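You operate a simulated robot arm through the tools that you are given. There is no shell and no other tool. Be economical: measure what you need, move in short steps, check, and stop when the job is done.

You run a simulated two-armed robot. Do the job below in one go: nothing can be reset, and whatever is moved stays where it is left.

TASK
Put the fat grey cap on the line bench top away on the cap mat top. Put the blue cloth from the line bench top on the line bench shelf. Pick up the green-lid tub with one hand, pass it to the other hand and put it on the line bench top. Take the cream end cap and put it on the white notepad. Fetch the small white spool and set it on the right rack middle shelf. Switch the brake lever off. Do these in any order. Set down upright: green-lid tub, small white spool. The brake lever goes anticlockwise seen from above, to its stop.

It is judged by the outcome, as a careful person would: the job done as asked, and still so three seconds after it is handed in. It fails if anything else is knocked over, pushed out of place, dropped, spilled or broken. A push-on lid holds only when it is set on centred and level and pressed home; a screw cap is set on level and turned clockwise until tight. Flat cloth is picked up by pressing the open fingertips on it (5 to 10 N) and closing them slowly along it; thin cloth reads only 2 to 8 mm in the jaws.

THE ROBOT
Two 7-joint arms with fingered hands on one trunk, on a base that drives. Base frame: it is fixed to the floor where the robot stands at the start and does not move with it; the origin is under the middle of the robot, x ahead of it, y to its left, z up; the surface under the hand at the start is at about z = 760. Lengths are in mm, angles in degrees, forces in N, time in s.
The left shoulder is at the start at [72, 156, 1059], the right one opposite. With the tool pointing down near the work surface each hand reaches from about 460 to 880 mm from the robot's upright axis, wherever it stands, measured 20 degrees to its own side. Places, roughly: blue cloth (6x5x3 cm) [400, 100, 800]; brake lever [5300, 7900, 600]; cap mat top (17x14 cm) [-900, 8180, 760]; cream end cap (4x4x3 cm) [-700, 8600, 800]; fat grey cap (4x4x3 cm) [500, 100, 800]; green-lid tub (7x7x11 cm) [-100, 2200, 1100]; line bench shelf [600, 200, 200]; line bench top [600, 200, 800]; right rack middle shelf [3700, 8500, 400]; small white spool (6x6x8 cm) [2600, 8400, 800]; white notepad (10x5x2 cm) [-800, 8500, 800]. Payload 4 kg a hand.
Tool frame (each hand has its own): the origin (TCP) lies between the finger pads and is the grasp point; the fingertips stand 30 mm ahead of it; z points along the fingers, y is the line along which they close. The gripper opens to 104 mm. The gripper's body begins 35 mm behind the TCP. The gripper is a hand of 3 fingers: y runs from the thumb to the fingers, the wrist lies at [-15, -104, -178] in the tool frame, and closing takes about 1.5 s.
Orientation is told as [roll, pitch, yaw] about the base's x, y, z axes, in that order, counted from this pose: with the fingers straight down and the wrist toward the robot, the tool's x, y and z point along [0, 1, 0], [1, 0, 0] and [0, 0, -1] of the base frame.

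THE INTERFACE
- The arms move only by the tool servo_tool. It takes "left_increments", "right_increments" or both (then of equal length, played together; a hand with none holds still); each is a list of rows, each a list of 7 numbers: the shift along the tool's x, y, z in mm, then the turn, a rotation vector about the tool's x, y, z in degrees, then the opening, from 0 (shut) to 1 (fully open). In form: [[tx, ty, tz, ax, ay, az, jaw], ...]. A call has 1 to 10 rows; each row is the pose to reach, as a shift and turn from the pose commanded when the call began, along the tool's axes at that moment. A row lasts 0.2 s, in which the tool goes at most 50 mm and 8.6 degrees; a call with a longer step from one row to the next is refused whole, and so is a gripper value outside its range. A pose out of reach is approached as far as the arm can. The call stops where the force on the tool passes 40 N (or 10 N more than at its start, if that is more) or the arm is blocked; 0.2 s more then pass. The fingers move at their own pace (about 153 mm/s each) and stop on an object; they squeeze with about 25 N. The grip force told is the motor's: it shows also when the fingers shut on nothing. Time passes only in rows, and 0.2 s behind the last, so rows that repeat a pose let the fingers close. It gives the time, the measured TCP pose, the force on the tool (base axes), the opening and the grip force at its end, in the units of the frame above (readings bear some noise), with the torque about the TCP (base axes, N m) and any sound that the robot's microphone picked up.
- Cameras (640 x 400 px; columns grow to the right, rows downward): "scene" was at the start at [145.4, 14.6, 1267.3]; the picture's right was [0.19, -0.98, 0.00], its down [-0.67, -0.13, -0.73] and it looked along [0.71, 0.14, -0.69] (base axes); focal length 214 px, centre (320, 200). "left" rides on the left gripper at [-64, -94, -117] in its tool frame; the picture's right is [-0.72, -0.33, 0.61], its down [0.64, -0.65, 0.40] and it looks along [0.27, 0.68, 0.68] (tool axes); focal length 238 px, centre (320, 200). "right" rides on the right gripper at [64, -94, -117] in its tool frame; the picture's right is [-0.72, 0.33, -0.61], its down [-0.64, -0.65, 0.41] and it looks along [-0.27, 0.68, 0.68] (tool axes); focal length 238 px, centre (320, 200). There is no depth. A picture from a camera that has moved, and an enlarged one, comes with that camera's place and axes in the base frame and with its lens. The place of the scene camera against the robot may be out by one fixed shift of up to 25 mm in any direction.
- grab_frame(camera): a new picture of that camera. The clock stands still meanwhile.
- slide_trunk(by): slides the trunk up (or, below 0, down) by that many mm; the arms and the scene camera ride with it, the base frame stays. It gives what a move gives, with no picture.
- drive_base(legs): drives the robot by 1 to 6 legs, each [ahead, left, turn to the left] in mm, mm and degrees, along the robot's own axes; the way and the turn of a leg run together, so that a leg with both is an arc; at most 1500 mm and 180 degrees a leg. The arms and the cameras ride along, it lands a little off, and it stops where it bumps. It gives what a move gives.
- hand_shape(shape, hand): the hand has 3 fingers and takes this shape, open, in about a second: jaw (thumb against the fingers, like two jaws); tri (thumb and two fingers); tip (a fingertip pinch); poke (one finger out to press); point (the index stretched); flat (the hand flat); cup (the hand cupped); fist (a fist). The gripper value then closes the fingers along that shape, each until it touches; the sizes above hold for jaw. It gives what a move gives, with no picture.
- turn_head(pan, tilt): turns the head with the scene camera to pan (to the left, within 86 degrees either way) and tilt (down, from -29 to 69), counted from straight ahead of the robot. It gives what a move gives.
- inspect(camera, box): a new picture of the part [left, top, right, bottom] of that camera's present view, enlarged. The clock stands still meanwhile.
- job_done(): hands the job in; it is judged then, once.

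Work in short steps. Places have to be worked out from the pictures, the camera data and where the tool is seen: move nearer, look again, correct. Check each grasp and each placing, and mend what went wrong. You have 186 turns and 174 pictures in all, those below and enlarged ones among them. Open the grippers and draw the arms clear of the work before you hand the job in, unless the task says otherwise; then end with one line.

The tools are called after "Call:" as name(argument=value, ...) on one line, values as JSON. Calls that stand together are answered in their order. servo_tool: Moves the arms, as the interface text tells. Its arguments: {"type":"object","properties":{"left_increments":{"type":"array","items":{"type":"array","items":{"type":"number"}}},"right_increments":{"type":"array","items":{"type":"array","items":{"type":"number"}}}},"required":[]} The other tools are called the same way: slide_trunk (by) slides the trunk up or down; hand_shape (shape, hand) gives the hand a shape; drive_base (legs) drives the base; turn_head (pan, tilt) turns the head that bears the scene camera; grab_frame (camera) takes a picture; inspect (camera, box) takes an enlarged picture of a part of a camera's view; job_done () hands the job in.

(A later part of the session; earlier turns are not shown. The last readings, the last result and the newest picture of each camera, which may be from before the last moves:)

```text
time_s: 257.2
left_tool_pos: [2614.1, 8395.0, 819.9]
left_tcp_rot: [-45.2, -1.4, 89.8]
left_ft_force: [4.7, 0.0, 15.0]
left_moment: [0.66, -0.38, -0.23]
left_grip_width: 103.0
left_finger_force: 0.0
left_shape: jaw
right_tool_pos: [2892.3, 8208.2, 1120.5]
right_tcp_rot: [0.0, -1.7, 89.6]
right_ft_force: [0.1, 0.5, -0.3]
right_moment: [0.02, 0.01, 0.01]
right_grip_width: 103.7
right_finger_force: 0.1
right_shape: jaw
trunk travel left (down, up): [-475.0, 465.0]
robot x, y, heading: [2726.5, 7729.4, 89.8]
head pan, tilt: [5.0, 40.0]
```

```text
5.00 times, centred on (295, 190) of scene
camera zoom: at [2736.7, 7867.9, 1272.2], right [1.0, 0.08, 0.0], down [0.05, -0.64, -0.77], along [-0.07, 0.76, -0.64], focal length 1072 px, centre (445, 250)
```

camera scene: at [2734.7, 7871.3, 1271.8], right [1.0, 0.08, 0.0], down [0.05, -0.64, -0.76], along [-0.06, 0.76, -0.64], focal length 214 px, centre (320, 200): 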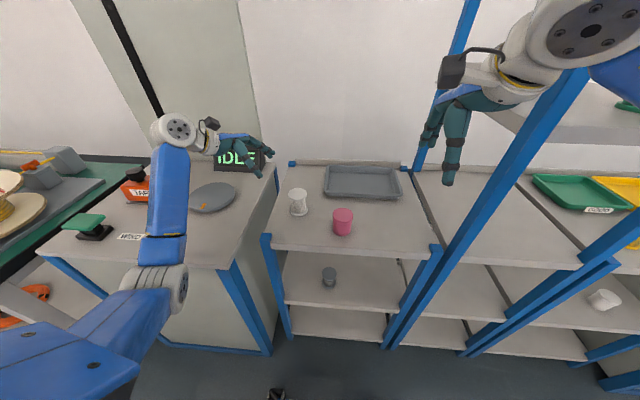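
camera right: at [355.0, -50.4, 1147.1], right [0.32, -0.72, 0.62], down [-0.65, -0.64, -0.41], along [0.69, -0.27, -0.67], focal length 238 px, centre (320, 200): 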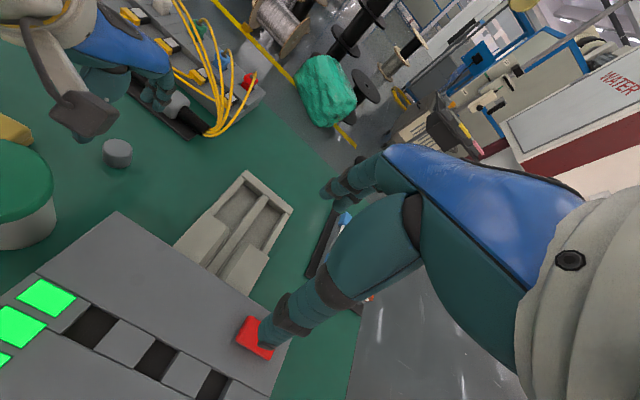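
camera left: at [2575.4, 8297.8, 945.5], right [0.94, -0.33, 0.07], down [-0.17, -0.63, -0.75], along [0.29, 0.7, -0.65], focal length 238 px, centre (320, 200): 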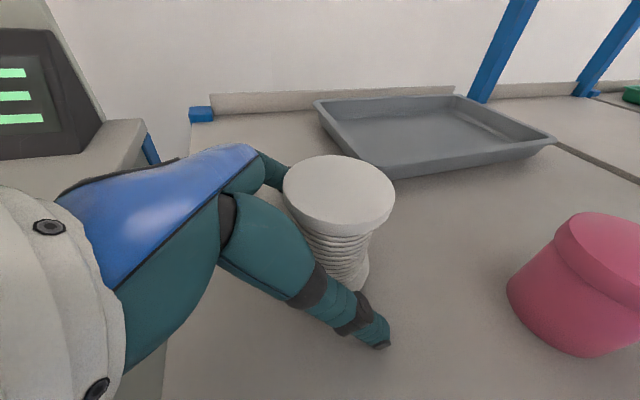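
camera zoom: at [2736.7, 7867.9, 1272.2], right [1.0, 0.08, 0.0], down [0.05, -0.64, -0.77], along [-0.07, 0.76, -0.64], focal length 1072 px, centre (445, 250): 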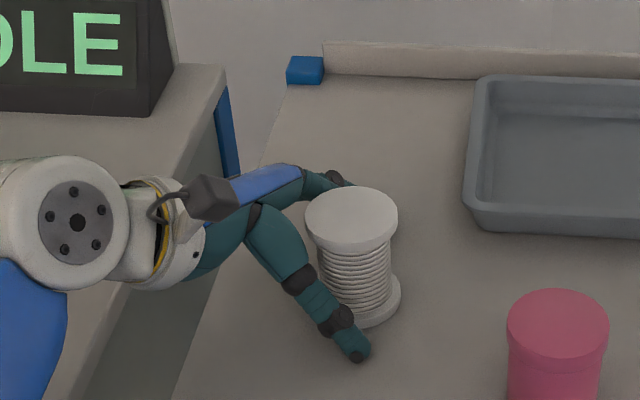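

There's still upward force – the thumb tip touches the rack surface. I raise 8 mm and re-check before closing.

Call:
servo_tool(left_increments=[[-3, 0, -3, 0, 0, 0, 1], [-6, 0, -6, 0, 0, 0, 1], [-6, 0, -6, 0, 0, 0, 1]])

```text
time_s: 258.0
left_tool_pos: [2612.5, 8395.8, 827.0]
left_tcp_rot: [-45.2, -1.2, 90.0]
left_ft_force: [1.5, 1.6, 6.3]
left_moment: [0.41, -0.07, -0.07]
left_grip_width: 103.6
left_finger_force: 0.1
left_shape: jaw
right_tool_pos: [2890.0, 8209.0, 1119.6]
right_tcp_rot: [-0.2, -1.6, 89.5]
right_ft_force: [0.4, -0.3, -0.2]
right_moment: [0.03, -0.01, 0.05]
right_grip_width: 103.8
right_finger_force: 0.1
right_shape: jaw
trunk travel left (down, up): [-475.0, 465.0]
robot x, y, heading: [2730.3, 7739.1, 90.0]
head pan, tilt: [5.0, 40.0]
```

Still ~6 N; another 6 mm up.

Call:
servo_tool(left_increments=[[-2, 0, -2, 0, 0, 0, 1], [-4, 0, -4, 0, 0, 0, 1], [-4, 0, -4, 0, 0, 0, 1]])

Call:
grab_frame(camera="left")

```text
time_s: 258.8
left_tool_pos: [2612.6, 8396.5, 832.0]
left_tcp_rot: [-45.1, -1.2, 89.8]
left_ft_force: [-0.2, 0.1, -0.2]
left_moment: [0.0, -0.01, 0.01]
left_grip_width: 103.8
left_finger_force: 0.0
left_shape: jaw
right_tool_pos: [2890.8, 8208.5, 1118.8]
right_tcp_rot: [-0.2, -1.6, 89.5]
right_ft_force: [-0.1, -0.6, -0.6]
right_moment: [0.01, 0.0, -0.01]
right_grip_width: 103.8
right_finger_force: 0.1
right_shape: jaw
trunk travel left (down, up): [-475.0, 465.0]
robot x, y, heading: [2728.0, 7737.3, 89.7]
head pan, tilt: [5.0, 40.0]
```

```text
66 pictures are left
camera left: at [2574.4, 8298.9, 958.2], right [0.94, -0.33, 0.07], down [-0.17, -0.64, -0.75], along [0.29, 0.7, -0.65], focal length 238 px, centre (320, 200)
```

left: 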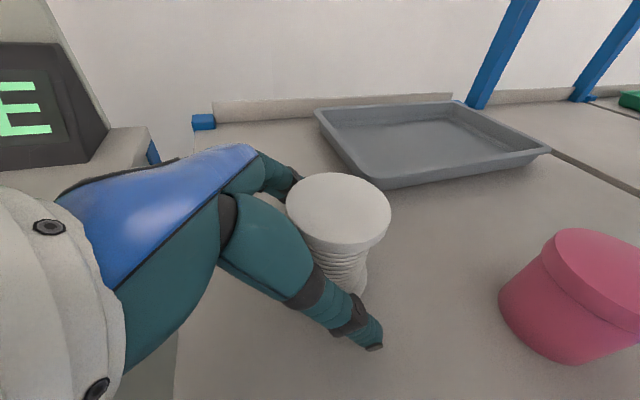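

Free now. Spool ≈(2625, 8390), mid-height ≈822; grasp height is good. Close.

Call:
servo_tool(left_increments=[[2, -4, 2, 0, 0, 0, 0.85], [3, -4, 3, 0, 0, 0, 0.7], [3, -4, 3, 0, 0, 0, 0.55], [3, -4, 3, 0, 0, 0, 0.4], [3, -4, 3, 0, 0, 0, 0.2], [3, -4, 3, 0, 0, 0, 0], [3, -4, 3, 0, 0, 0, 0], [3, -4, 3, 0, 0, 0, 0], [3, -4, 3, 0, 0, 0, 0]])

Call:
grab_frame(camera="left")

Call:
inspect(camera="scene", box=[245, 150, 345, 230])

```text
time_s: 260.8
left_tool_pos: [2615.5, 8392.4, 830.4]
left_tcp_rot: [-45.2, -1.5, 89.8]
left_ft_force: [0.1, 3.8, 12.5]
left_moment: [0.35, -0.18, 0.03]
left_grip_width: 41.5
left_finger_force: 24.9
left_shape: jaw
right_tool_pos: [2891.0, 8209.4, 1120.3]
right_tcp_rot: [-0.2, -1.7, 89.5]
right_ft_force: [0.0, 0.5, -0.6]
right_moment: [0.02, -0.01, 0.01]
right_grip_width: 104.1
right_finger_force: 0.1
right_shape: jaw
trunk travel left (down, up): [-475.0, 465.0]
robot x, y, heading: [2730.0, 7735.7, 89.8]
head pan, tilt: [5.0, 40.0]
```

```text
65 pictures are left
camera left: at [2576.0, 8294.0, 955.8], right [0.94, -0.33, 0.07], down [-0.17, -0.63, -0.76], along [0.29, 0.7, -0.65], focal length 238 px, centre (320, 200)
```

left: 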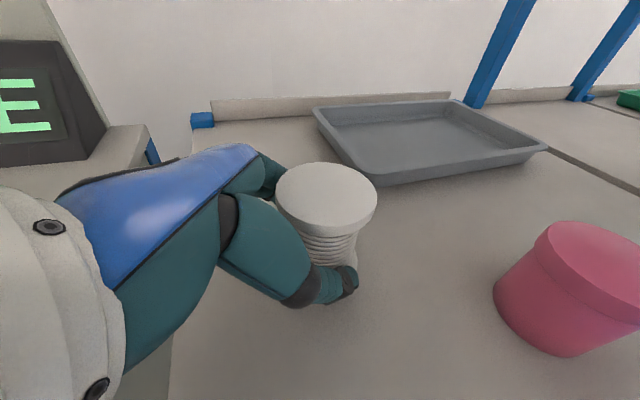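

```text
5.00 times, centred on (295, 190) of scene
camera zoom: at [2735.5, 7869.4, 1272.1], right [1.0, 0.08, 0.0], down [0.05, -0.64, -0.77], along [-0.06, 0.76, -0.64], focal length 1072 px, centre (445, 250)
```

zoom: 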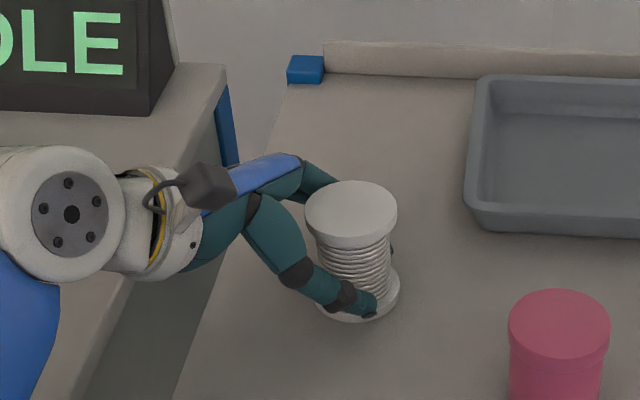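

Gripped around the core. Lift vertically.

Call:
servo_tool(left_increments=[[-7, 0, -7, 0, 0, 0, 0], [-21, 0, -21, 0, 0, 0, 0], [-50, 0, -50, 0, 0, 0, 0], [-80, 0, -80, 0, 0, 0, 0], [-110, 0, -110, 0, 0, 0, 0], [-110, 0, -110, 0, 0, 0, 0]])

Call:
grab_frame(camera="left")

Call:
grab_frame(camera="scene")

```text
time_s: 262.2
left_tool_pos: [2610.4, 8388.6, 983.1]
left_tcp_rot: [-45.2, -1.1, 89.8]
left_ft_force: [0.8, -0.2, -1.4]
left_moment: [0.02, 0.01, 0.01]
left_grip_width: 41.0
left_finger_force: 24.9
left_shape: jaw
right_tool_pos: [2891.2, 8210.4, 1118.8]
right_tcp_rot: [-0.2, -1.6, 89.4]
right_ft_force: [-0.2, 0.0, -0.1]
right_moment: [0.0, -0.03, -0.02]
right_grip_width: 103.6
right_finger_force: 0.1
right_shape: jaw
trunk travel left (down, up): [-475.0, 465.0]
robot x, y, heading: [2727.3, 7737.3, 89.8]
head pan, tilt: [5.0, 40.0]
```

```text
63 pictures are left
camera left: at [2571.7, 8290.8, 1109.1], right [0.94, -0.33, 0.07], down [-0.17, -0.64, -0.75], along [0.29, 0.7, -0.65], focal length 238 px, centre (320, 200)
```

left: 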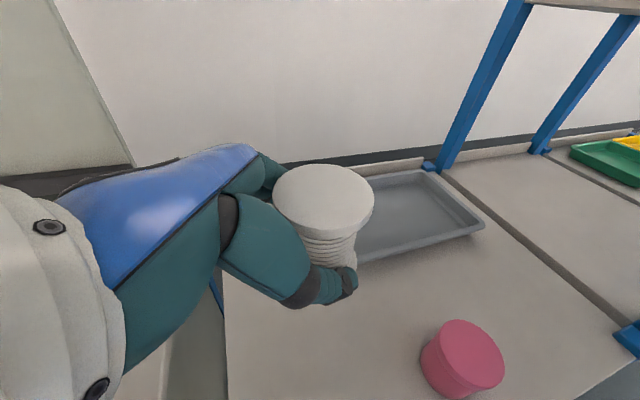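

```text
62 pictures are left
camera scene: at [2734.6, 7872.1, 1271.7], right [1.0, 0.08, 0.0], down [0.05, -0.64, -0.76], along [-0.06, 0.76, -0.65], focal length 214 px, centre (320, 200)
```

scene: 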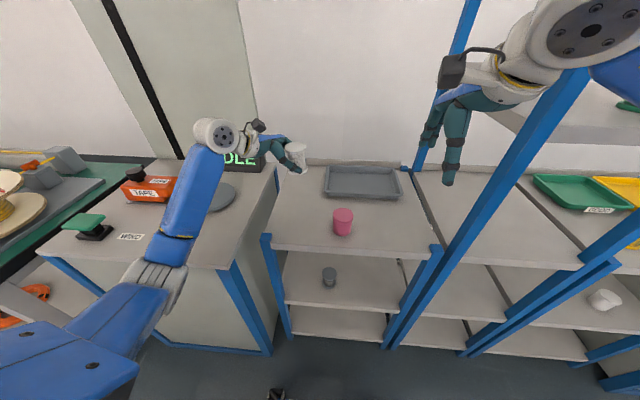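

Spool is held upright. I back off, close the right hand, strafe right to face the right rack, and lower the trunk.

Call:
servo_tool(right_increments=[[0, -10, 0, 0, 0, 0, 0.5], [0, -20, 0, 0, 0, 0, 0], [0, -20, 0, 0, 0, 0, 0]])

Call:
drive_base(legs=[[-550, 0, 0], [0, -1020, 0.2]])

Call:
slide_trunk(by=-360)

Call:
turn_head(pan=0, tilt=25)

Call:
grab_frame(camera="scene")

```text
time_s: 263.0
left_tool_pos: [2610.2, 8386.4, 983.3]
left_tcp_rot: [-45.2, -1.0, 89.8]
left_ft_force: [0.9, -0.3, -0.9]
left_moment: [0.02, -0.03, -0.01]
left_grip_width: 40.8
left_finger_force: 25.2
left_shape: jaw
right_tool_pos: [2891.6, 8189.0, 1117.5]
right_tcp_rot: [-0.1, -1.6, 89.5]
right_ft_force: [-0.6, -0.4, -0.5]
right_moment: [0.02, 0.03, 0.02]
right_grip_width: 0.1
right_finger_force: 24.7
right_shape: jaw
trunk travel left (down, up): [-475.0, 465.0]
robot x, y, heading: [2729.7, 7737.0, 89.9]
head pan, tilt: [5.0, 40.0]
```

```text
time_s: 271.0
left_tool_pos: [3625.2, 7843.1, 983.4]
left_tcp_rot: [-45.3, -1.1, 89.9]
left_ft_force: [-0.2, -0.5, -2.0]
left_moment: [-0.01, -0.01, 0.01]
left_grip_width: 41.0
left_finger_force: 25.2
left_shape: jaw
right_tool_pos: [3907.2, 7644.7, 1117.8]
right_tcp_rot: [-0.3, -1.6, 89.5]
right_ft_force: [0.2, 0.2, -0.4]
right_moment: [0.0, 0.0, -0.02]
right_grip_width: 0.1
right_finger_force: 25.0
right_shape: jaw
trunk travel left (down, up): [-475.0, 465.0]
robot x, y, heading: [3745.5, 7192.9, 89.6]
head pan, tilt: [5.0, 40.0]
```

```text
time_s: 274.5
left_tool_pos: [3627.4, 7842.1, 623.8]
left_tcp_rot: [-45.2, -1.3, 90.0]
left_ft_force: [0.2, 0.5, -0.8]
left_moment: [-0.01, 0.0, 0.02]
left_grip_width: 40.9
left_finger_force: 24.9
left_shape: jaw
right_tool_pos: [3908.2, 7643.0, 760.0]
right_tcp_rot: [-0.1, -1.7, 89.5]
right_ft_force: [-0.5, -0.6, -0.4]
right_moment: [0.0, 0.01, -0.01]
right_grip_width: 0.0
right_finger_force: 24.4
right_shape: jaw
trunk travel left (down, up): [-115.0, 825.0]
robot x, y, heading: [3747.6, 7192.3, 89.8]
head pan, tilt: [5.0, 40.0]
```

```text
time_s: 275.3
left_tool_pos: [3628.2, 7841.1, 623.8]
left_tcp_rot: [-45.2, -1.3, 90.0]
left_ft_force: [-0.1, 0.8, -1.3]
left_moment: [0.05, 0.02, 0.01]
left_grip_width: 40.7
left_finger_force: 25.4
left_shape: jaw
right_tool_pos: [3908.2, 7642.2, 759.1]
right_tcp_rot: [-0.2, -1.7, 89.6]
right_ft_force: [-0.4, 0.6, 0.6]
right_moment: [0.01, 0.01, -0.05]
right_grip_width: 0.1
right_finger_force: 25.2
right_shape: jaw
trunk travel left (down, up): [-115.0, 825.0]
robot x, y, heading: [3741.4, 7194.0, 89.7]
head pan, tilt: [0.0, 25.0]
```

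```text
61 pictures are left
camera scene: at [3758.7, 7333.9, 935.0], right [1.0, 0.0, 0.0], down [0.0, -0.43, -0.9], along [0.0, 0.9, -0.43], focal length 214 px, centre (320, 200)
```

scene: 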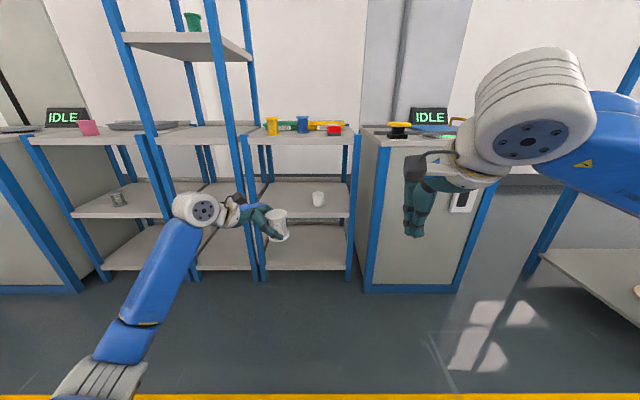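

Let me enlarge the right rack to measure the shelf.

Call:
inspect(camera="scene", box=[220, 110, 380, 290])

```text
2.22 times, centred on (300, 200) of scene
camera zoom: at [3758.7, 7333.9, 935.0], right [1.0, 0.0, 0.0], down [0.0, -0.43, -0.9], along [0.0, 0.9, -0.43], focal length 477 px, centre (364, 200)
```

zoom: 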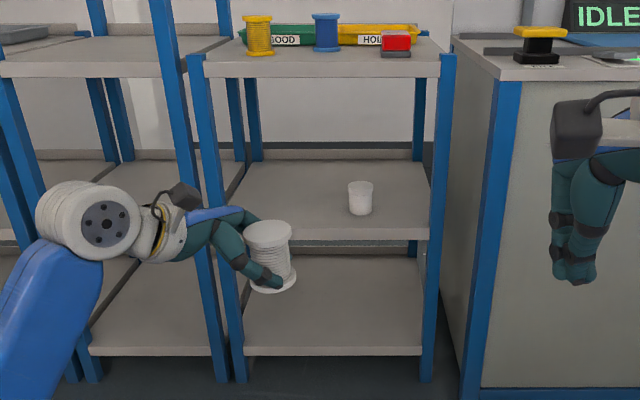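

Measured: rack front y≈8224, middle shelf z≈441, underside of top ≈761, cup at ≈(3750, 8310). I yaw the hand +45° about the vertical so it enters straight from the front; spool goes to ≈(3595, 8330).

Call:
servo_tool(left_increments=[[0, 0, 0, -5.3, 0, -5.3, 0], [0, 0, 0, -10.6, 0, -10.6, 0], [0, 0, 0, -15.9, 0, -15.9, 0], [0, 0, 0, -21.2, 0, -21.2, 0], [0, 0, 0, -26.5, 0, -26.5, 0], [0, 0, 0, -31.8, 0, -31.8, 0], [0, 0, 0, -31.8, 0, -31.8, 0]])

Call:
grab_frame(camera="left")

Call:
grab_frame(camera="scene")

```text
time_s: 276.9
left_tool_pos: [3627.3, 7840.6, 625.1]
left_tcp_rot: [-46.1, -0.8, 134.9]
left_ft_force: [0.3, -0.2, -0.3]
left_moment: [0.0, 0.01, 0.0]
left_grip_width: 40.8
left_finger_force: 24.7
left_shape: jaw
right_tool_pos: [3907.5, 7643.0, 758.5]
right_tcp_rot: [-0.2, -1.7, 89.5]
right_ft_force: [0.6, 0.7, -0.1]
right_moment: [-0.01, 0.01, 0.01]
right_grip_width: 0.1
right_finger_force: 24.8
right_shape: jaw
trunk travel left (down, up): [-115.0, 825.0]
robot x, y, heading: [3744.6, 7193.4, 90.0]
head pan, tilt: [0.0, 25.0]
```

```text
59 pictures are left
camera left: at [3665.6, 7743.9, 750.7], right [0.9, 0.43, 0.09], down [0.35, -0.56, -0.75], along [-0.27, 0.7, -0.65], focal length 238 px, centre (320, 200)
```

left: 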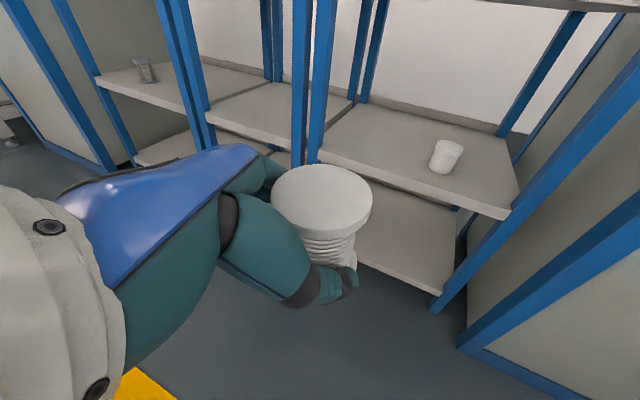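

```text
58 pictures are left
camera scene: at [3759.0, 7333.8, 935.1], right [1.0, 0.0, 0.0], down [0.0, -0.43, -0.91], along [0.0, 0.91, -0.43], focal length 214 px, centre (320, 200)
```

scene: 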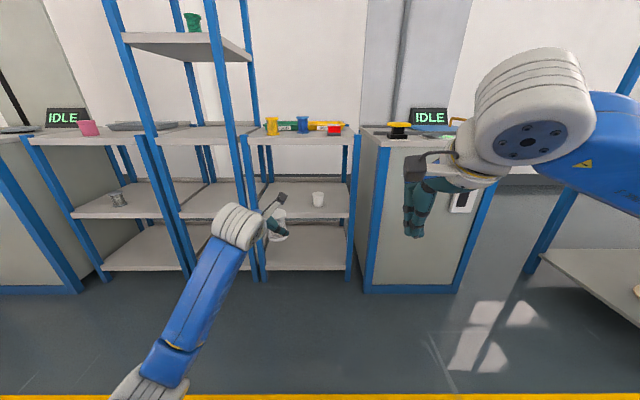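

The pose is ideal. I lower the trunk 115 mm (TCP ≈510) and drive in, stopping short for a check.

Call:
slide_trunk(by=-112)

Call:
drive_base(legs=[[0, 38, 0], [330, 0, 0]])

Call:
grab_frame(camera="left")

Call:
grab_frame(camera="scene")

```text
time_s: 278.3
left_tool_pos: [3626.9, 7840.2, 512.6]
left_tcp_rot: [-46.1, -0.8, 134.8]
left_ft_force: [0.4, -0.3, -1.2]
left_moment: [-0.03, -0.03, -0.02]
left_grip_width: 40.8
left_finger_force: 25.6
left_shape: jaw
right_tool_pos: [3908.2, 7643.0, 647.5]
right_tcp_rot: [-0.3, -1.7, 89.6]
right_ft_force: [-0.1, -0.3, 0.7]
right_moment: [0.0, 0.0, 0.0]
right_grip_width: 0.1
right_finger_force: 24.8
right_shape: jaw
trunk travel left (down, up): [-3.0, 937.0]
robot x, y, heading: [3744.6, 7191.0, 89.8]
head pan, tilt: [0.0, 25.0]
```

```text
time_s: 280.9
left_tool_pos: [3586.1, 8161.4, 512.1]
left_tcp_rot: [-46.0, -0.7, 135.0]
left_ft_force: [0.3, 0.1, -1.5]
left_moment: [0.0, -0.01, 0.01]
left_grip_width: 40.7
left_finger_force: 25.3
left_shape: jaw
right_tool_pos: [3868.8, 7962.4, 647.5]
right_tcp_rot: [-0.2, -1.6, 89.7]
right_ft_force: [0.3, -0.3, 0.5]
right_moment: [-0.02, 0.02, 0.01]
right_grip_width: 0.0
right_finger_force: 25.2
right_shape: jaw
trunk travel left (down, up): [-3.0, 937.0]
robot x, y, heading: [3703.7, 7509.9, 89.8]
head pan, tilt: [0.0, 25.0]
```

```text
57 pictures are left
camera left: at [3625.8, 8063.6, 638.5], right [0.9, 0.43, 0.09], down [0.35, -0.56, -0.75], along [-0.28, 0.7, -0.66], focal length 238 px, centre (320, 200)
```

left: 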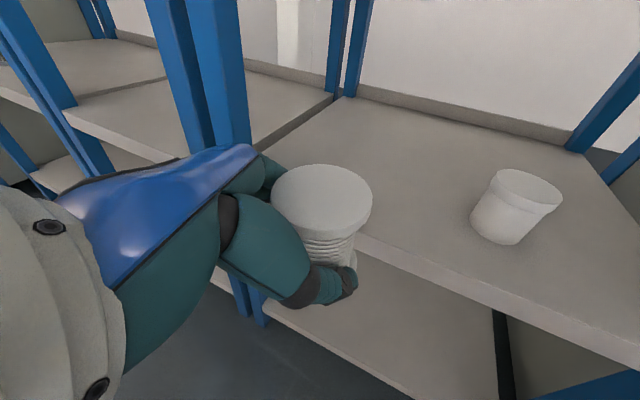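

```text
56 pictures are left
camera scene: at [3720.6, 7653.6, 823.0], right [1.0, 0.0, 0.0], down [0.0, -0.43, -0.91], along [0.0, 0.91, -0.43], focal length 214 px, centre (320, 200)
```

scene: 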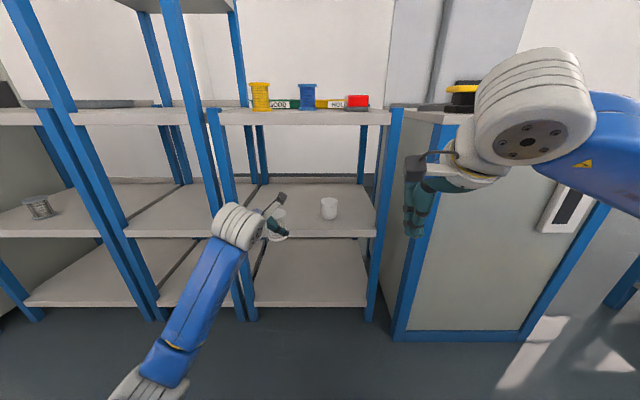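

Clear: spool bottom ≈480, shelf 441, post well left. Drive forward 165 mm.

Call:
drive_base(legs=[[165, 0, 0]])

Call:
grab_frame(camera="left")

Call:
inspect(camera="scene", box=[180, 80, 420, 290])

```text
time_s: 282.4
left_tool_pos: [3590.1, 8327.0, 513.2]
left_tcp_rot: [-46.1, -0.8, 134.8]
left_ft_force: [1.0, 0.5, -1.9]
left_moment: [-0.04, -0.03, 0.0]
left_grip_width: 40.8
left_finger_force: 24.6
left_shape: jaw
right_tool_pos: [3871.1, 8128.4, 648.6]
right_tcp_rot: [-0.2, -1.9, 89.5]
right_ft_force: [-0.5, 0.2, 0.4]
right_moment: [0.02, -0.03, 0.01]
right_grip_width: 0.0
right_finger_force: 25.0
right_shape: jaw
trunk travel left (down, up): [-3.0, 937.0]
robot x, y, heading: [3707.1, 7678.7, 89.8]
head pan, tilt: [0.0, 25.0]
```

```text
55 pictures are left
camera left: at [3628.5, 8229.4, 639.3], right [0.9, 0.43, 0.09], down [0.34, -0.56, -0.75], along [-0.27, 0.71, -0.65], focal length 238 px, centre (320, 200)
```

left: 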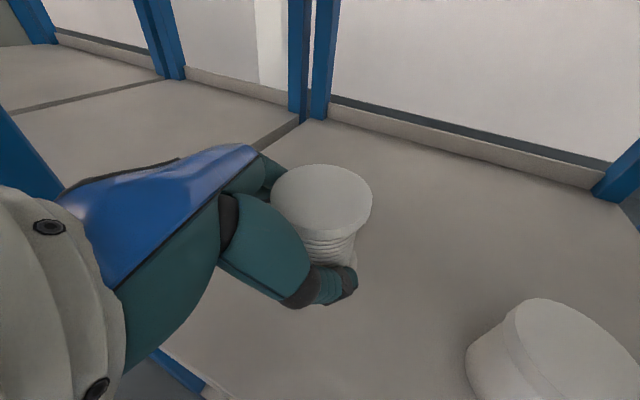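

```text
1.90 times, centred on (300, 185) of scene
camera zoom: at [3721.6, 7820.1, 823.0], right [1.0, 0.0, 0.0], down [0.0, -0.43, -0.91], along [0.0, 0.91, -0.43], focal length 408 px, centre (358, 229)
```

zoom: 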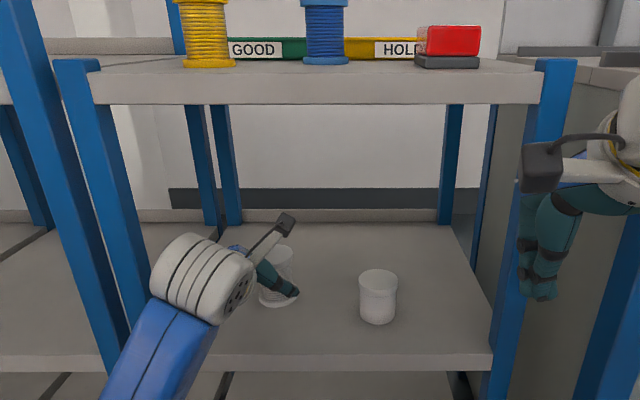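

Over the shelf, left of the cup. Lower 30 mm, then creep to contact.

Call:
servo_tool(left_increments=[[7, 0, 7, 0, 0, 0, 0], [15, 0, 14, 0, 0, 0, 0], [22, 0, 21, 0, 0, 0, 0], [22, 0, 21, 0, 0, 0, 0]])

Call:
servo_tool(left_increments=[[1.5, 0, 1.5, 0, 0, 0, 0], [3, 0, 3, 0, 0, 0, 0], [4.5, 0, 4.5, 0, 0, 0, 0], [6, 0, 6, 0, 0, 0, 0], [6, 0, 6, 0, 0, 0, 0]])

Call:
inspect(camera="scene", box=[250, 180, 350, 260])

```text
time_s: 283.4
left_tool_pos: [3591.3, 8325.5, 483.8]
left_tcp_rot: [-46.1, -0.9, 134.8]
left_ft_force: [-0.3, -0.1, -1.6]
left_moment: [0.01, -0.03, -0.02]
left_grip_width: 40.8
left_finger_force: 25.3
left_shape: jaw
right_tool_pos: [3871.1, 8127.4, 647.9]
right_tcp_rot: [-0.2, -1.9, 89.5]
right_ft_force: [-0.5, -0.4, -0.1]
right_moment: [0.01, 0.0, 0.01]
right_grip_width: 0.0
right_finger_force: 24.5
right_shape: jaw
trunk travel left (down, up): [-3.0, 937.0]
robot x, y, heading: [3708.8, 7681.1, 90.0]
head pan, tilt: [0.0, 25.0]
```

```text
time_s: 284.6
left_tool_pos: [3587.8, 8325.1, 479.8]
left_tcp_rot: [-46.4, -1.1, 134.9]
left_ft_force: [-2.1, 1.0, 18.9]
left_moment: [0.36, 0.13, 0.05]
left_grip_width: 41.1
left_finger_force: 25.3
left_shape: jaw
right_tool_pos: [3870.9, 8125.7, 649.4]
right_tcp_rot: [-0.2, -2.2, 89.5]
right_ft_force: [-1.1, 0.7, 0.0]
right_moment: [-0.02, 0.0, 0.0]
right_grip_width: 0.2
right_finger_force: 25.6
right_shape: jaw
trunk travel left (down, up): [-3.0, 937.0]
robot x, y, heading: [3707.6, 7678.4, 89.7]
head pan, tilt: [0.0, 25.0]
```

```text
5.00 times, centred on (300, 220) of scene
camera zoom: at [3722.0, 7817.3, 823.8], right [1.0, 0.0, 0.0], down [0.0, -0.42, -0.91], along [0.0, 0.91, -0.42], focal length 1072 px, centre (420, 100)
```

zoom: 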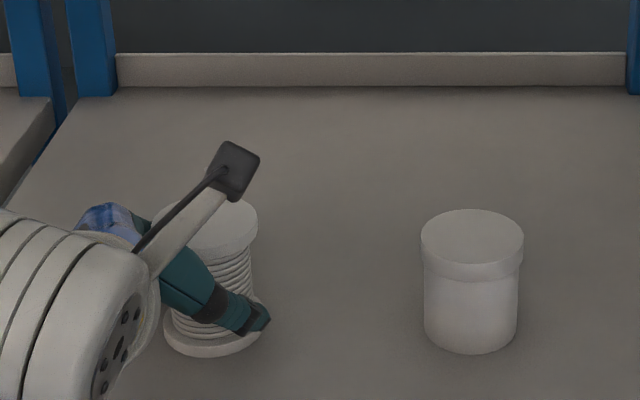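

Contact. Ease 4 mm, open, then retreat along the fingers.

Call:
servo_tool(left_increments=[[-3, 0, -3, 0, 0, 0, 0], [-3, 0, -3, 0, 0, 0, 0.4], [-3, 0, -3, 0, 0, 0, 0.6], [-3, 0, -3, 0, 0, 0, 0.8], [-3, 0, -3, 0, 0, 0, 1], [-3, 0, -3, 0, 0, 0, 1]])

Call:
inspect(camera="scene", box=[250, 180, 350, 260])

Call:
grab_frame(camera="left")

```text
time_s: 285.9
left_tool_pos: [3589.1, 8325.3, 479.0]
left_tcp_rot: [-46.1, -0.9, 134.8]
left_ft_force: [0.9, -0.1, 3.6]
left_moment: [0.14, 0.03, -0.04]
left_grip_width: 103.0
left_finger_force: 0.0
left_shape: jaw
right_tool_pos: [3871.3, 8127.4, 649.4]
right_tcp_rot: [-0.2, -1.9, 89.5]
right_ft_force: [-0.4, 0.5, -0.1]
right_moment: [0.02, -0.01, 0.0]
right_grip_width: 0.1
right_finger_force: 25.1
right_shape: jaw
trunk travel left (down, up): [-3.0, 937.0]
robot x, y, heading: [3708.3, 7677.6, 89.6]
head pan, tilt: [0.0, 25.0]
```

```text
5.00 times, centred on (300, 220) of scene
camera zoom: at [3722.1, 7819.1, 823.2], right [1.0, 0.0, 0.0], down [0.0, -0.42, -0.91], along [0.0, 0.91, -0.42], focal length 1072 px, centre (420, 100)
```

zoom: 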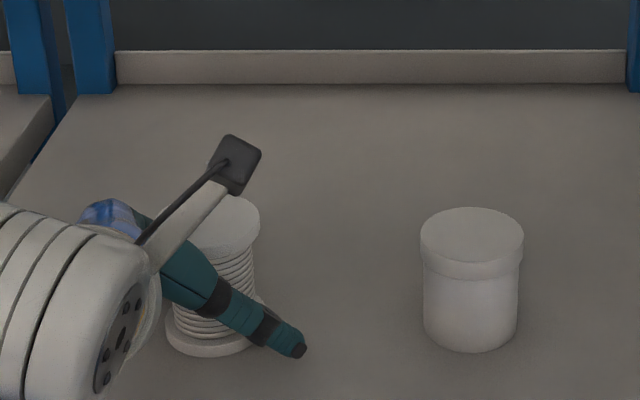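

```text
51 pictures are left
camera left: at [3628.6, 8228.8, 605.7], right [0.9, 0.43, 0.09], down [0.34, -0.56, -0.75], along [-0.27, 0.71, -0.65], focal length 238 px, centre (320, 200)
```

left: 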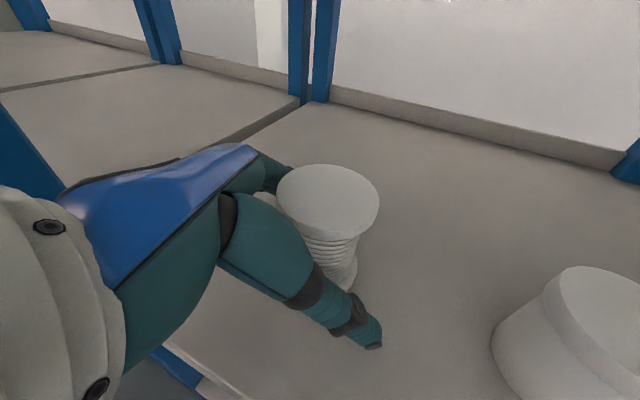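

Spool stands upright. Retreat along the fingers 90 mm, then check and back off.

Call:
servo_tool(left_increments=[[0, 0, -15, 0, 0, 0, 1], [0, 0, -40, 0, 0, 0, 1], [0, 0, -70, 0, 0, 0, 1], [0, 0, -95, 0, 0, 0, 1], [0, 0, -95, 0, 0, 0, 1]])

Call:
drive_base(legs=[[-500, 0, 0]])

Call:
inspect(camera="scene", box=[180, 110, 420, 290])

```text
time_s: 287.1
left_tool_pos: [3542.0, 8276.3, 544.0]
left_tcp_rot: [-46.2, -0.9, 134.8]
left_ft_force: [0.0, 0.0, 0.0]
left_moment: [-0.02, 0.02, 0.03]
left_grip_width: 103.7
left_finger_force: 0.1
left_shape: jaw
right_tool_pos: [3870.2, 8127.1, 648.3]
right_tcp_rot: [-0.2, -1.9, 89.4]
right_ft_force: [-0.5, -0.4, 0.5]
right_moment: [0.0, 0.01, -0.01]
right_grip_width: 0.0
right_finger_force: 24.7
right_shape: jaw
trunk travel left (down, up): [-3.0, 937.0]
robot x, y, heading: [3704.4, 7681.6, 90.0]
head pan, tilt: [0.0, 25.0]
```

```text
time_s: 290.2
left_tool_pos: [3542.3, 7755.8, 545.1]
left_tcp_rot: [-46.2, -0.9, 134.1]
left_ft_force: [0.6, 0.5, 0.7]
left_moment: [-0.01, -0.01, -0.02]
left_grip_width: 103.9
left_finger_force: 0.1
left_shape: jaw
right_tool_pos: [3871.2, 7601.9, 648.8]
right_tcp_rot: [-0.1, -1.9, 88.8]
right_ft_force: [-0.5, 0.2, -1.1]
right_moment: [-0.02, 0.01, 0.01]
right_grip_width: 0.0
right_finger_force: 25.1
right_shape: jaw
trunk travel left (down, up): [-3.0, 937.0]
robot x, y, heading: [3703.0, 7156.6, 89.0]
head pan, tilt: [0.0, 25.0]
```

```text
2.22 times, centred on (300, 200) of scene
camera zoom: at [3718.0, 7296.6, 823.1], right [1.0, -0.02, 0.0], down [-0.01, -0.42, -0.91], along [0.01, 0.91, -0.42], focal length 477 px, centre (364, 200)
```

zoom: 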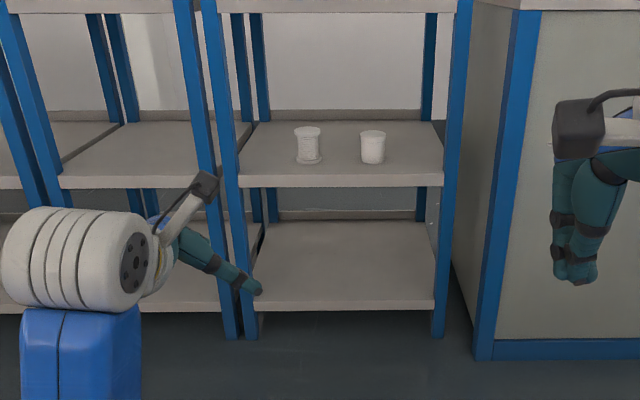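

Spool placed. I undo yaw and roll of the left hand, raise the trunk, and drive right toward the brake lever.

Call:
servo_tool(left_increments=[[0, 0, 0, 5.3, 0, 5.3, 1], [0, 0, 0, 10.6, 0, 10.6, 1], [0, 0, 0, 15.9, 0, 15.9, 1], [0, 0, 0, 21.2, 0, 21.2, 1], [0, 0, 0, 26.5, 0, 26.5, 1], [0, 0, 0, 31.8, 0, 31.8, 1]])

Call:
servo_tool(left_increments=[[0, 0, 0, 0, 7.5, 0, 1], [0, 0, 0, 0, 15, 0, 1], [0, 0, 0, 0, 22.5, 0, 1], [0, 0, 0, 0, 30, 0, 1], [0, 0, 0, 0, 37.5, 0, 1], [0, 0, 0, 0, 46, 0, 1]])

Call:
slide_trunk(by=400)

Call:
turn_head(pan=-60, tilt=20)

Call:
grab_frame(camera="scene")

```text
time_s: 291.6
left_tool_pos: [3544.1, 7754.2, 546.0]
left_tcp_rot: [-45.2, -1.6, 89.0]
left_ft_force: [0.9, -0.3, 0.3]
left_moment: [-0.01, 0.0, 0.01]
left_grip_width: 104.0
left_finger_force: 0.0
left_shape: jaw
right_tool_pos: [3869.8, 7601.4, 649.5]
right_tcp_rot: [-0.2, -2.1, 88.9]
right_ft_force: [0.0, -0.5, 0.4]
right_moment: [-0.01, 0.04, 0.02]
right_grip_width: 0.0
right_finger_force: 25.1
right_shape: jaw
trunk travel left (down, up): [-3.0, 937.0]
robot x, y, heading: [3701.7, 7154.0, 89.1]
head pan, tilt: [0.0, 25.0]
```

```text
time_s: 293.0
left_tool_pos: [3542.1, 7755.6, 545.0]
left_tcp_rot: [0.9, -1.5, 89.2]
left_ft_force: [0.8, 0.3, 0.0]
left_moment: [-0.01, -0.01, 0.01]
left_grip_width: 103.5
left_finger_force: 0.1
left_shape: jaw
right_tool_pos: [3870.7, 7602.1, 648.7]
right_tcp_rot: [-0.2, -1.9, 88.9]
right_ft_force: [-0.1, -0.1, 0.2]
right_moment: [-0.01, 0.01, -0.01]
right_grip_width: 0.0
right_finger_force: 24.6
right_shape: jaw
trunk travel left (down, up): [-3.0, 937.0]
robot x, y, heading: [3703.2, 7158.8, 88.9]
head pan, tilt: [0.0, 25.0]
```

```text
time_s: 296.8
left_tool_pos: [3543.7, 7755.4, 945.6]
left_tcp_rot: [0.9, -1.5, 89.2]
left_ft_force: [-0.3, -0.1, 1.1]
left_moment: [0.02, -0.04, 0.01]
left_grip_width: 103.8
left_finger_force: 0.1
left_shape: jaw
right_tool_pos: [3871.7, 7602.2, 1048.6]
right_tcp_rot: [-0.3, -2.0, 88.7]
right_ft_force: [1.2, -0.4, -0.1]
right_moment: [0.0, -0.02, -0.01]
right_grip_width: 0.0
right_finger_force: 24.9
right_shape: jaw
trunk travel left (down, up): [-403.0, 537.0]
robot x, y, heading: [3702.5, 7155.5, 89.0]
head pan, tilt: [0.0, 25.0]
```

```text
time_s: 298.1
left_tool_pos: [3542.8, 7756.0, 945.7]
left_tcp_rot: [0.8, -1.6, 89.2]
left_ft_force: [0.1, 0.1, -0.2]
left_moment: [-0.02, 0.0, 0.03]
left_grip_width: 103.8
left_finger_force: 0.0
left_shape: jaw
right_tool_pos: [3871.3, 7601.7, 1049.0]
right_tcp_rot: [-0.3, -2.0, 88.8]
right_ft_force: [-0.4, -0.1, 0.2]
right_moment: [0.01, 0.0, 0.0]
right_grip_width: 0.0
right_finger_force: 24.9
right_shape: jaw
trunk travel left (down, up): [-403.0, 537.0]
robot x, y, heading: [3706.6, 7156.0, 89.0]
head pan, tilt: [-60.0, 20.0]
```

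```text
49 pictures are left
camera scene: at [3797.8, 7251.2, 1231.3], right [0.49, -0.87, 0.0], down [-0.3, -0.17, -0.94], along [0.82, 0.46, -0.34], focal length 214 px, centre (320, 200)
```

scene: 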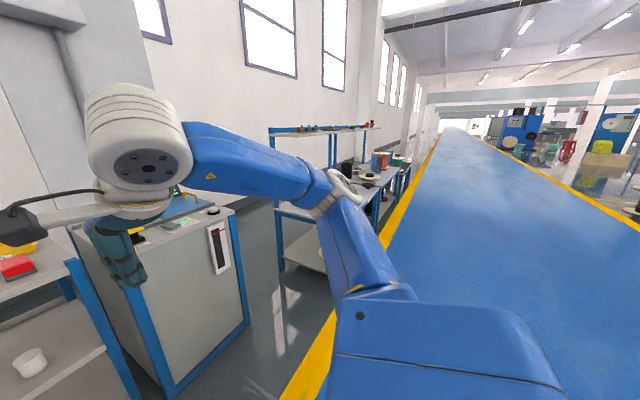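

The lever is further right near a bench. I back off 200 mm and strafe right 1400 mm.

Call:
drive_base(legs=[[-250, 0, 1], [0, -1400, 0]])

Call:
turn_head(pan=-10, tilt=25)

Call:
grab_frame(camera="scene")

```text
time_s: 306.5
left_tool_pos: [4918.4, 7525.6, 945.1]
left_tcp_rot: [0.9, -1.6, 91.2]
left_ft_force: [-0.2, 1.4, 0.0]
left_moment: [0.02, 0.0, -0.02]
left_grip_width: 103.7
left_finger_force: 0.1
left_shape: jaw
right_tool_pos: [5250.8, 7381.7, 1049.2]
right_tcp_rot: [-0.3, -2.1, 90.8]
right_ft_force: [1.0, 0.3, -1.0]
right_moment: [0.02, 0.02, -0.02]
right_grip_width: 0.1
right_finger_force: 25.0
right_shape: jaw
trunk travel left (down, up): [-403.0, 537.0]
robot x, y, heading: [5101.8, 6930.3, 90.9]
head pan, tilt: [-60.0, 20.0]
```

```text
time_s: 307.7
left_tool_pos: [4918.7, 7523.7, 946.5]
left_tcp_rot: [0.8, -1.6, 91.2]
left_ft_force: [-0.2, -0.4, 0.3]
left_moment: [-0.01, 0.02, -0.03]
left_grip_width: 103.6
left_finger_force: 0.1
left_shape: jaw
right_tool_pos: [5252.2, 7380.7, 1050.1]
right_tcp_rot: [-0.1, -2.1, 90.8]
right_ft_force: [-0.1, 0.4, -0.9]
right_moment: [0.03, 0.03, 0.03]
right_grip_width: 0.1
right_finger_force: 24.9
right_shape: jaw
trunk travel left (down, up): [-403.0, 537.0]
robot x, y, heading: [5099.2, 6928.0, 90.9]
head pan, tilt: [-10.0, 25.0]
```

```text
48 pictures are left
camera scene: at [5126.2, 7072.1, 1223.1], right [0.99, -0.15, 0.0], down [-0.07, -0.42, -0.91], along [0.14, 0.89, -0.42], focal length 214 px, centre (320, 200)
```

scene: 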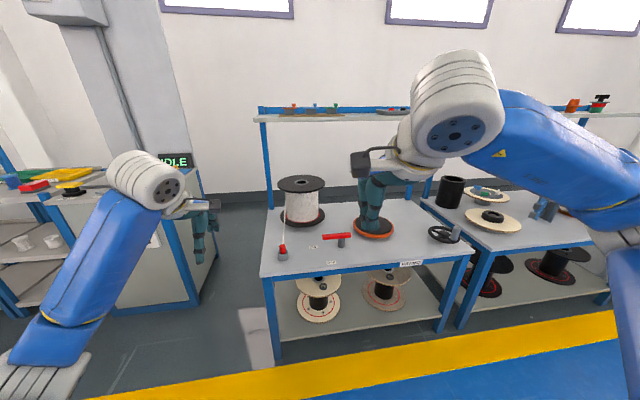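

The red lever on a grey post at about (337,238) is the brake lever. I enlarge it.

Call:
inspect(camera="scene", box=[265, 195, 405, 285])

```text
4.44 times, centred on (335, 240) of scene
camera zoom: at [5126.2, 7072.1, 1223.1], right [0.99, -0.15, 0.0], down [-0.07, -0.42, -0.91], along [0.14, 0.89, -0.42], focal length 953 px, centre (253, 22)
```

zoom: 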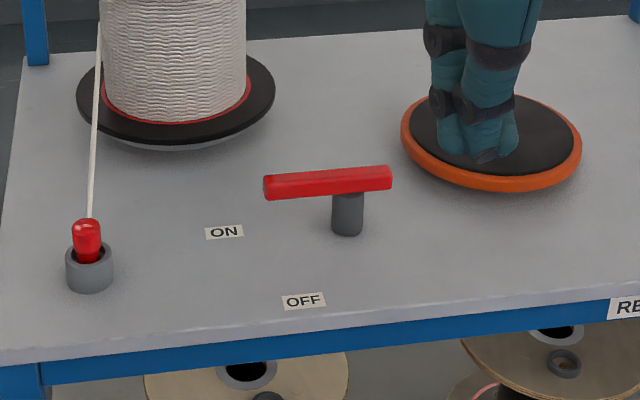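

Lever: pivot ≈(5359, 7890), long red arm points left (ON) at z≈640; OFF is toward the robot, so I push the long end from behind toward me. I first draw the left hand back, then drive closer and lower the trunk.

Call:
servo_tool(left_increments=[[30, -30, 0, 0, 0, 0, 1], [60, -60, 0, 0, 0, 0, 1], [90, -90, 0, 0, 0, 0, 1], [100, -100, 0, 0, 0, 0, 1]])

Call:
drive_base(legs=[[0, -80, -0.9], [340, 0, 0]])

Call:
turn_head(pan=-10, tilt=42)

Call:
grab_frame(camera="scene")

Call:
grab_frame(camera="right")

```text
time_s: 308.7
left_tool_pos: [4819.6, 7422.4, 942.1]
left_tcp_rot: [0.8, -1.6, 91.2]
left_ft_force: [0.5, -0.2, -0.5]
left_moment: [0.02, 0.01, -0.01]
left_grip_width: 103.8
left_finger_force: 0.0
left_shape: jaw
right_tool_pos: [5251.2, 7380.4, 1050.3]
right_tcp_rot: [-0.3, -2.1, 90.9]
right_ft_force: [0.3, -0.1, -0.6]
right_moment: [0.0, 0.02, -0.01]
right_grip_width: 0.0
right_finger_force: 24.9
right_shape: jaw
trunk travel left (down, up): [-403.0, 537.0]
robot x, y, heading: [5102.4, 6930.9, 91.0]
head pan, tilt: [-10.0, 25.0]
```

```text
time_s: 311.5
left_tool_pos: [4916.4, 7761.4, 943.8]
left_tcp_rot: [1.1, -1.6, 90.0]
left_ft_force: [0.4, 0.5, 0.6]
left_moment: [-0.01, 0.04, -0.01]
left_grip_width: 103.8
left_finger_force: 0.1
left_shape: jaw
right_tool_pos: [5347.8, 7712.0, 1048.1]
right_tcp_rot: [0.1, -2.2, 89.6]
right_ft_force: [0.0, -1.1, 0.5]
right_moment: [0.0, 0.04, -0.02]
right_grip_width: 0.0
right_finger_force: 25.4
right_shape: jaw
trunk travel left (down, up): [-403.0, 537.0]
robot x, y, heading: [5181.8, 7266.4, 89.9]
head pan, tilt: [-10.0, 25.0]
```

```text
time_s: 312.3
left_tool_pos: [4915.3, 7760.5, 942.7]
left_tcp_rot: [0.8, -1.6, 90.0]
left_ft_force: [-0.2, 0.2, -0.7]
left_moment: [0.02, 0.04, 0.01]
left_grip_width: 103.8
left_finger_force: 0.1
left_shape: jaw
right_tool_pos: [5343.6, 7710.6, 1050.0]
right_tcp_rot: [-0.3, -2.1, 89.6]
right_ft_force: [-0.4, 1.4, -0.8]
right_moment: [-0.04, 0.01, 0.0]
right_grip_width: 0.1
right_finger_force: 24.5
right_shape: jaw
trunk travel left (down, up): [-403.0, 537.0]
robot x, y, heading: [5183.5, 7262.4, 89.9]
head pan, tilt: [-10.0, 42.0]
```

```text
46 pictures are left
camera scene: at [5210.3, 7396.9, 1197.0], right [0.98, -0.18, 0.0], down [-0.12, -0.66, -0.74], along [0.13, 0.73, -0.67], focal length 214 px, centre (320, 200)
```

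scene: 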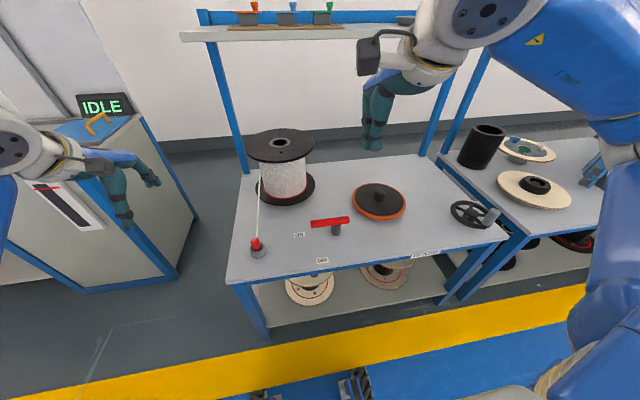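

```text
45 pictures are left
camera right: at [5279.3, 7612.8, 1162.4], right [0.72, 0.3, 0.63], down [0.64, -0.64, -0.43], along [0.28, 0.71, -0.65], focal length 238 px, centre (320, 200)
```

right: 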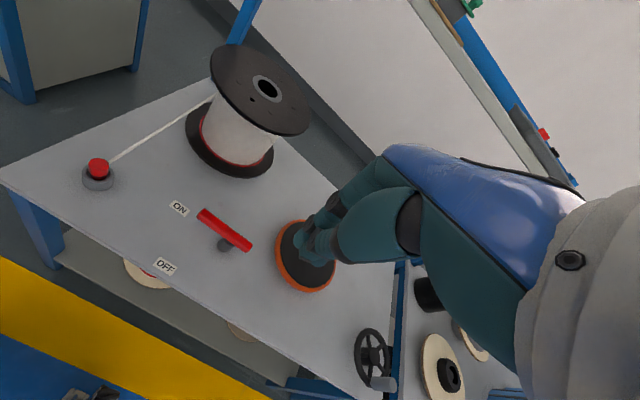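

Both cameras agree: pivot ≈(5353, 7888), long end ≈(5262, 7890), bar z≈640. I lower the trunk and bring the closed right fingers above the spot behind the long end (5285, 7948).

Call:
slide_trunk(by=-150)

Call:
servo_tool(right_increments=[[10, 40, 10, 0, 0, 0, 0], [20, 80, 20, 0, 0, 0, 0], [30, 120, 40, 0, 0, 0, 0], [40, 160, 60, 0, 0, 0, 0], [50, 200, 80, 0, 0, 0, 0], [58, 238, 100, 0, 0, 0, 0], [58, 238, 120, 0, 0, 0, 0], [58, 238, 120, 0, 0, 0, 0]])

Call:
grab_frame(camera="right")

Call:
inspect(camera="scene", box=[220, 130, 420, 270])

```text
time_s: 314.1
left_tool_pos: [4911.8, 7760.4, 792.6]
left_tcp_rot: [0.8, -1.7, 90.0]
left_ft_force: [0.7, -0.4, 0.0]
left_moment: [-0.03, 0.01, 0.02]
left_grip_width: 103.7
left_finger_force: 0.0
left_shape: jaw
right_tool_pos: [5342.7, 7710.5, 900.9]
right_tcp_rot: [-0.2, -2.2, 89.8]
right_ft_force: [0.3, -0.5, -0.5]
right_moment: [0.0, 0.02, 0.0]
right_grip_width: 0.1
right_finger_force: 25.0
right_shape: jaw
trunk travel left (down, up): [-253.0, 687.0]
robot x, y, heading: [5180.7, 7269.1, 90.1]
head pan, tilt: [-10.0, 42.0]
```

```text
time_s: 315.9
left_tool_pos: [4912.8, 7761.7, 792.4]
left_tcp_rot: [0.8, -1.8, 90.1]
left_ft_force: [0.2, 1.1, 0.5]
left_moment: [0.02, 0.0, -0.04]
left_grip_width: 104.0
left_finger_force: 0.1
left_shape: jaw
right_tool_pos: [5287.5, 7954.0, 790.4]
right_tcp_rot: [-0.3, -2.1, 89.7]
right_ft_force: [-0.1, -0.4, 0.6]
right_moment: [-0.01, -0.01, 0.02]
right_grip_width: 0.0
right_finger_force: 25.4
right_shape: jaw
trunk travel left (down, up): [-253.0, 687.0]
robot x, y, heading: [5181.3, 7263.9, 89.7]
head pan, tilt: [-10.0, 42.0]
```

```text
44 pictures are left
camera right: at [5222.1, 7854.8, 901.8], right [0.72, 0.3, 0.63], down [0.64, -0.64, -0.43], along [0.28, 0.71, -0.65], focal length 238 px, centre (320, 200)
```

right: 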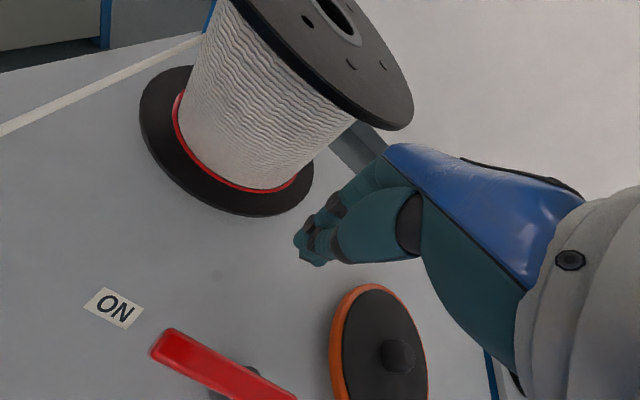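

```text
2.86 times, centred on (320, 200) of scene
camera zoom: at [5208.4, 7397.2, 1046.8], right [0.98, -0.18, 0.0], down [-0.12, -0.66, -0.74], along [0.13, 0.73, -0.67], focal length 613 px, centre (320, 200)
```

zoom: 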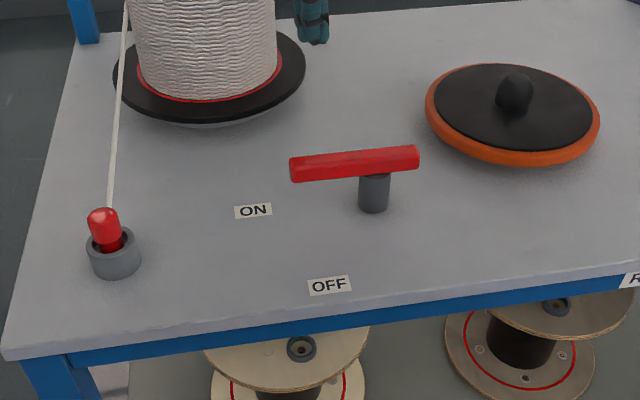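

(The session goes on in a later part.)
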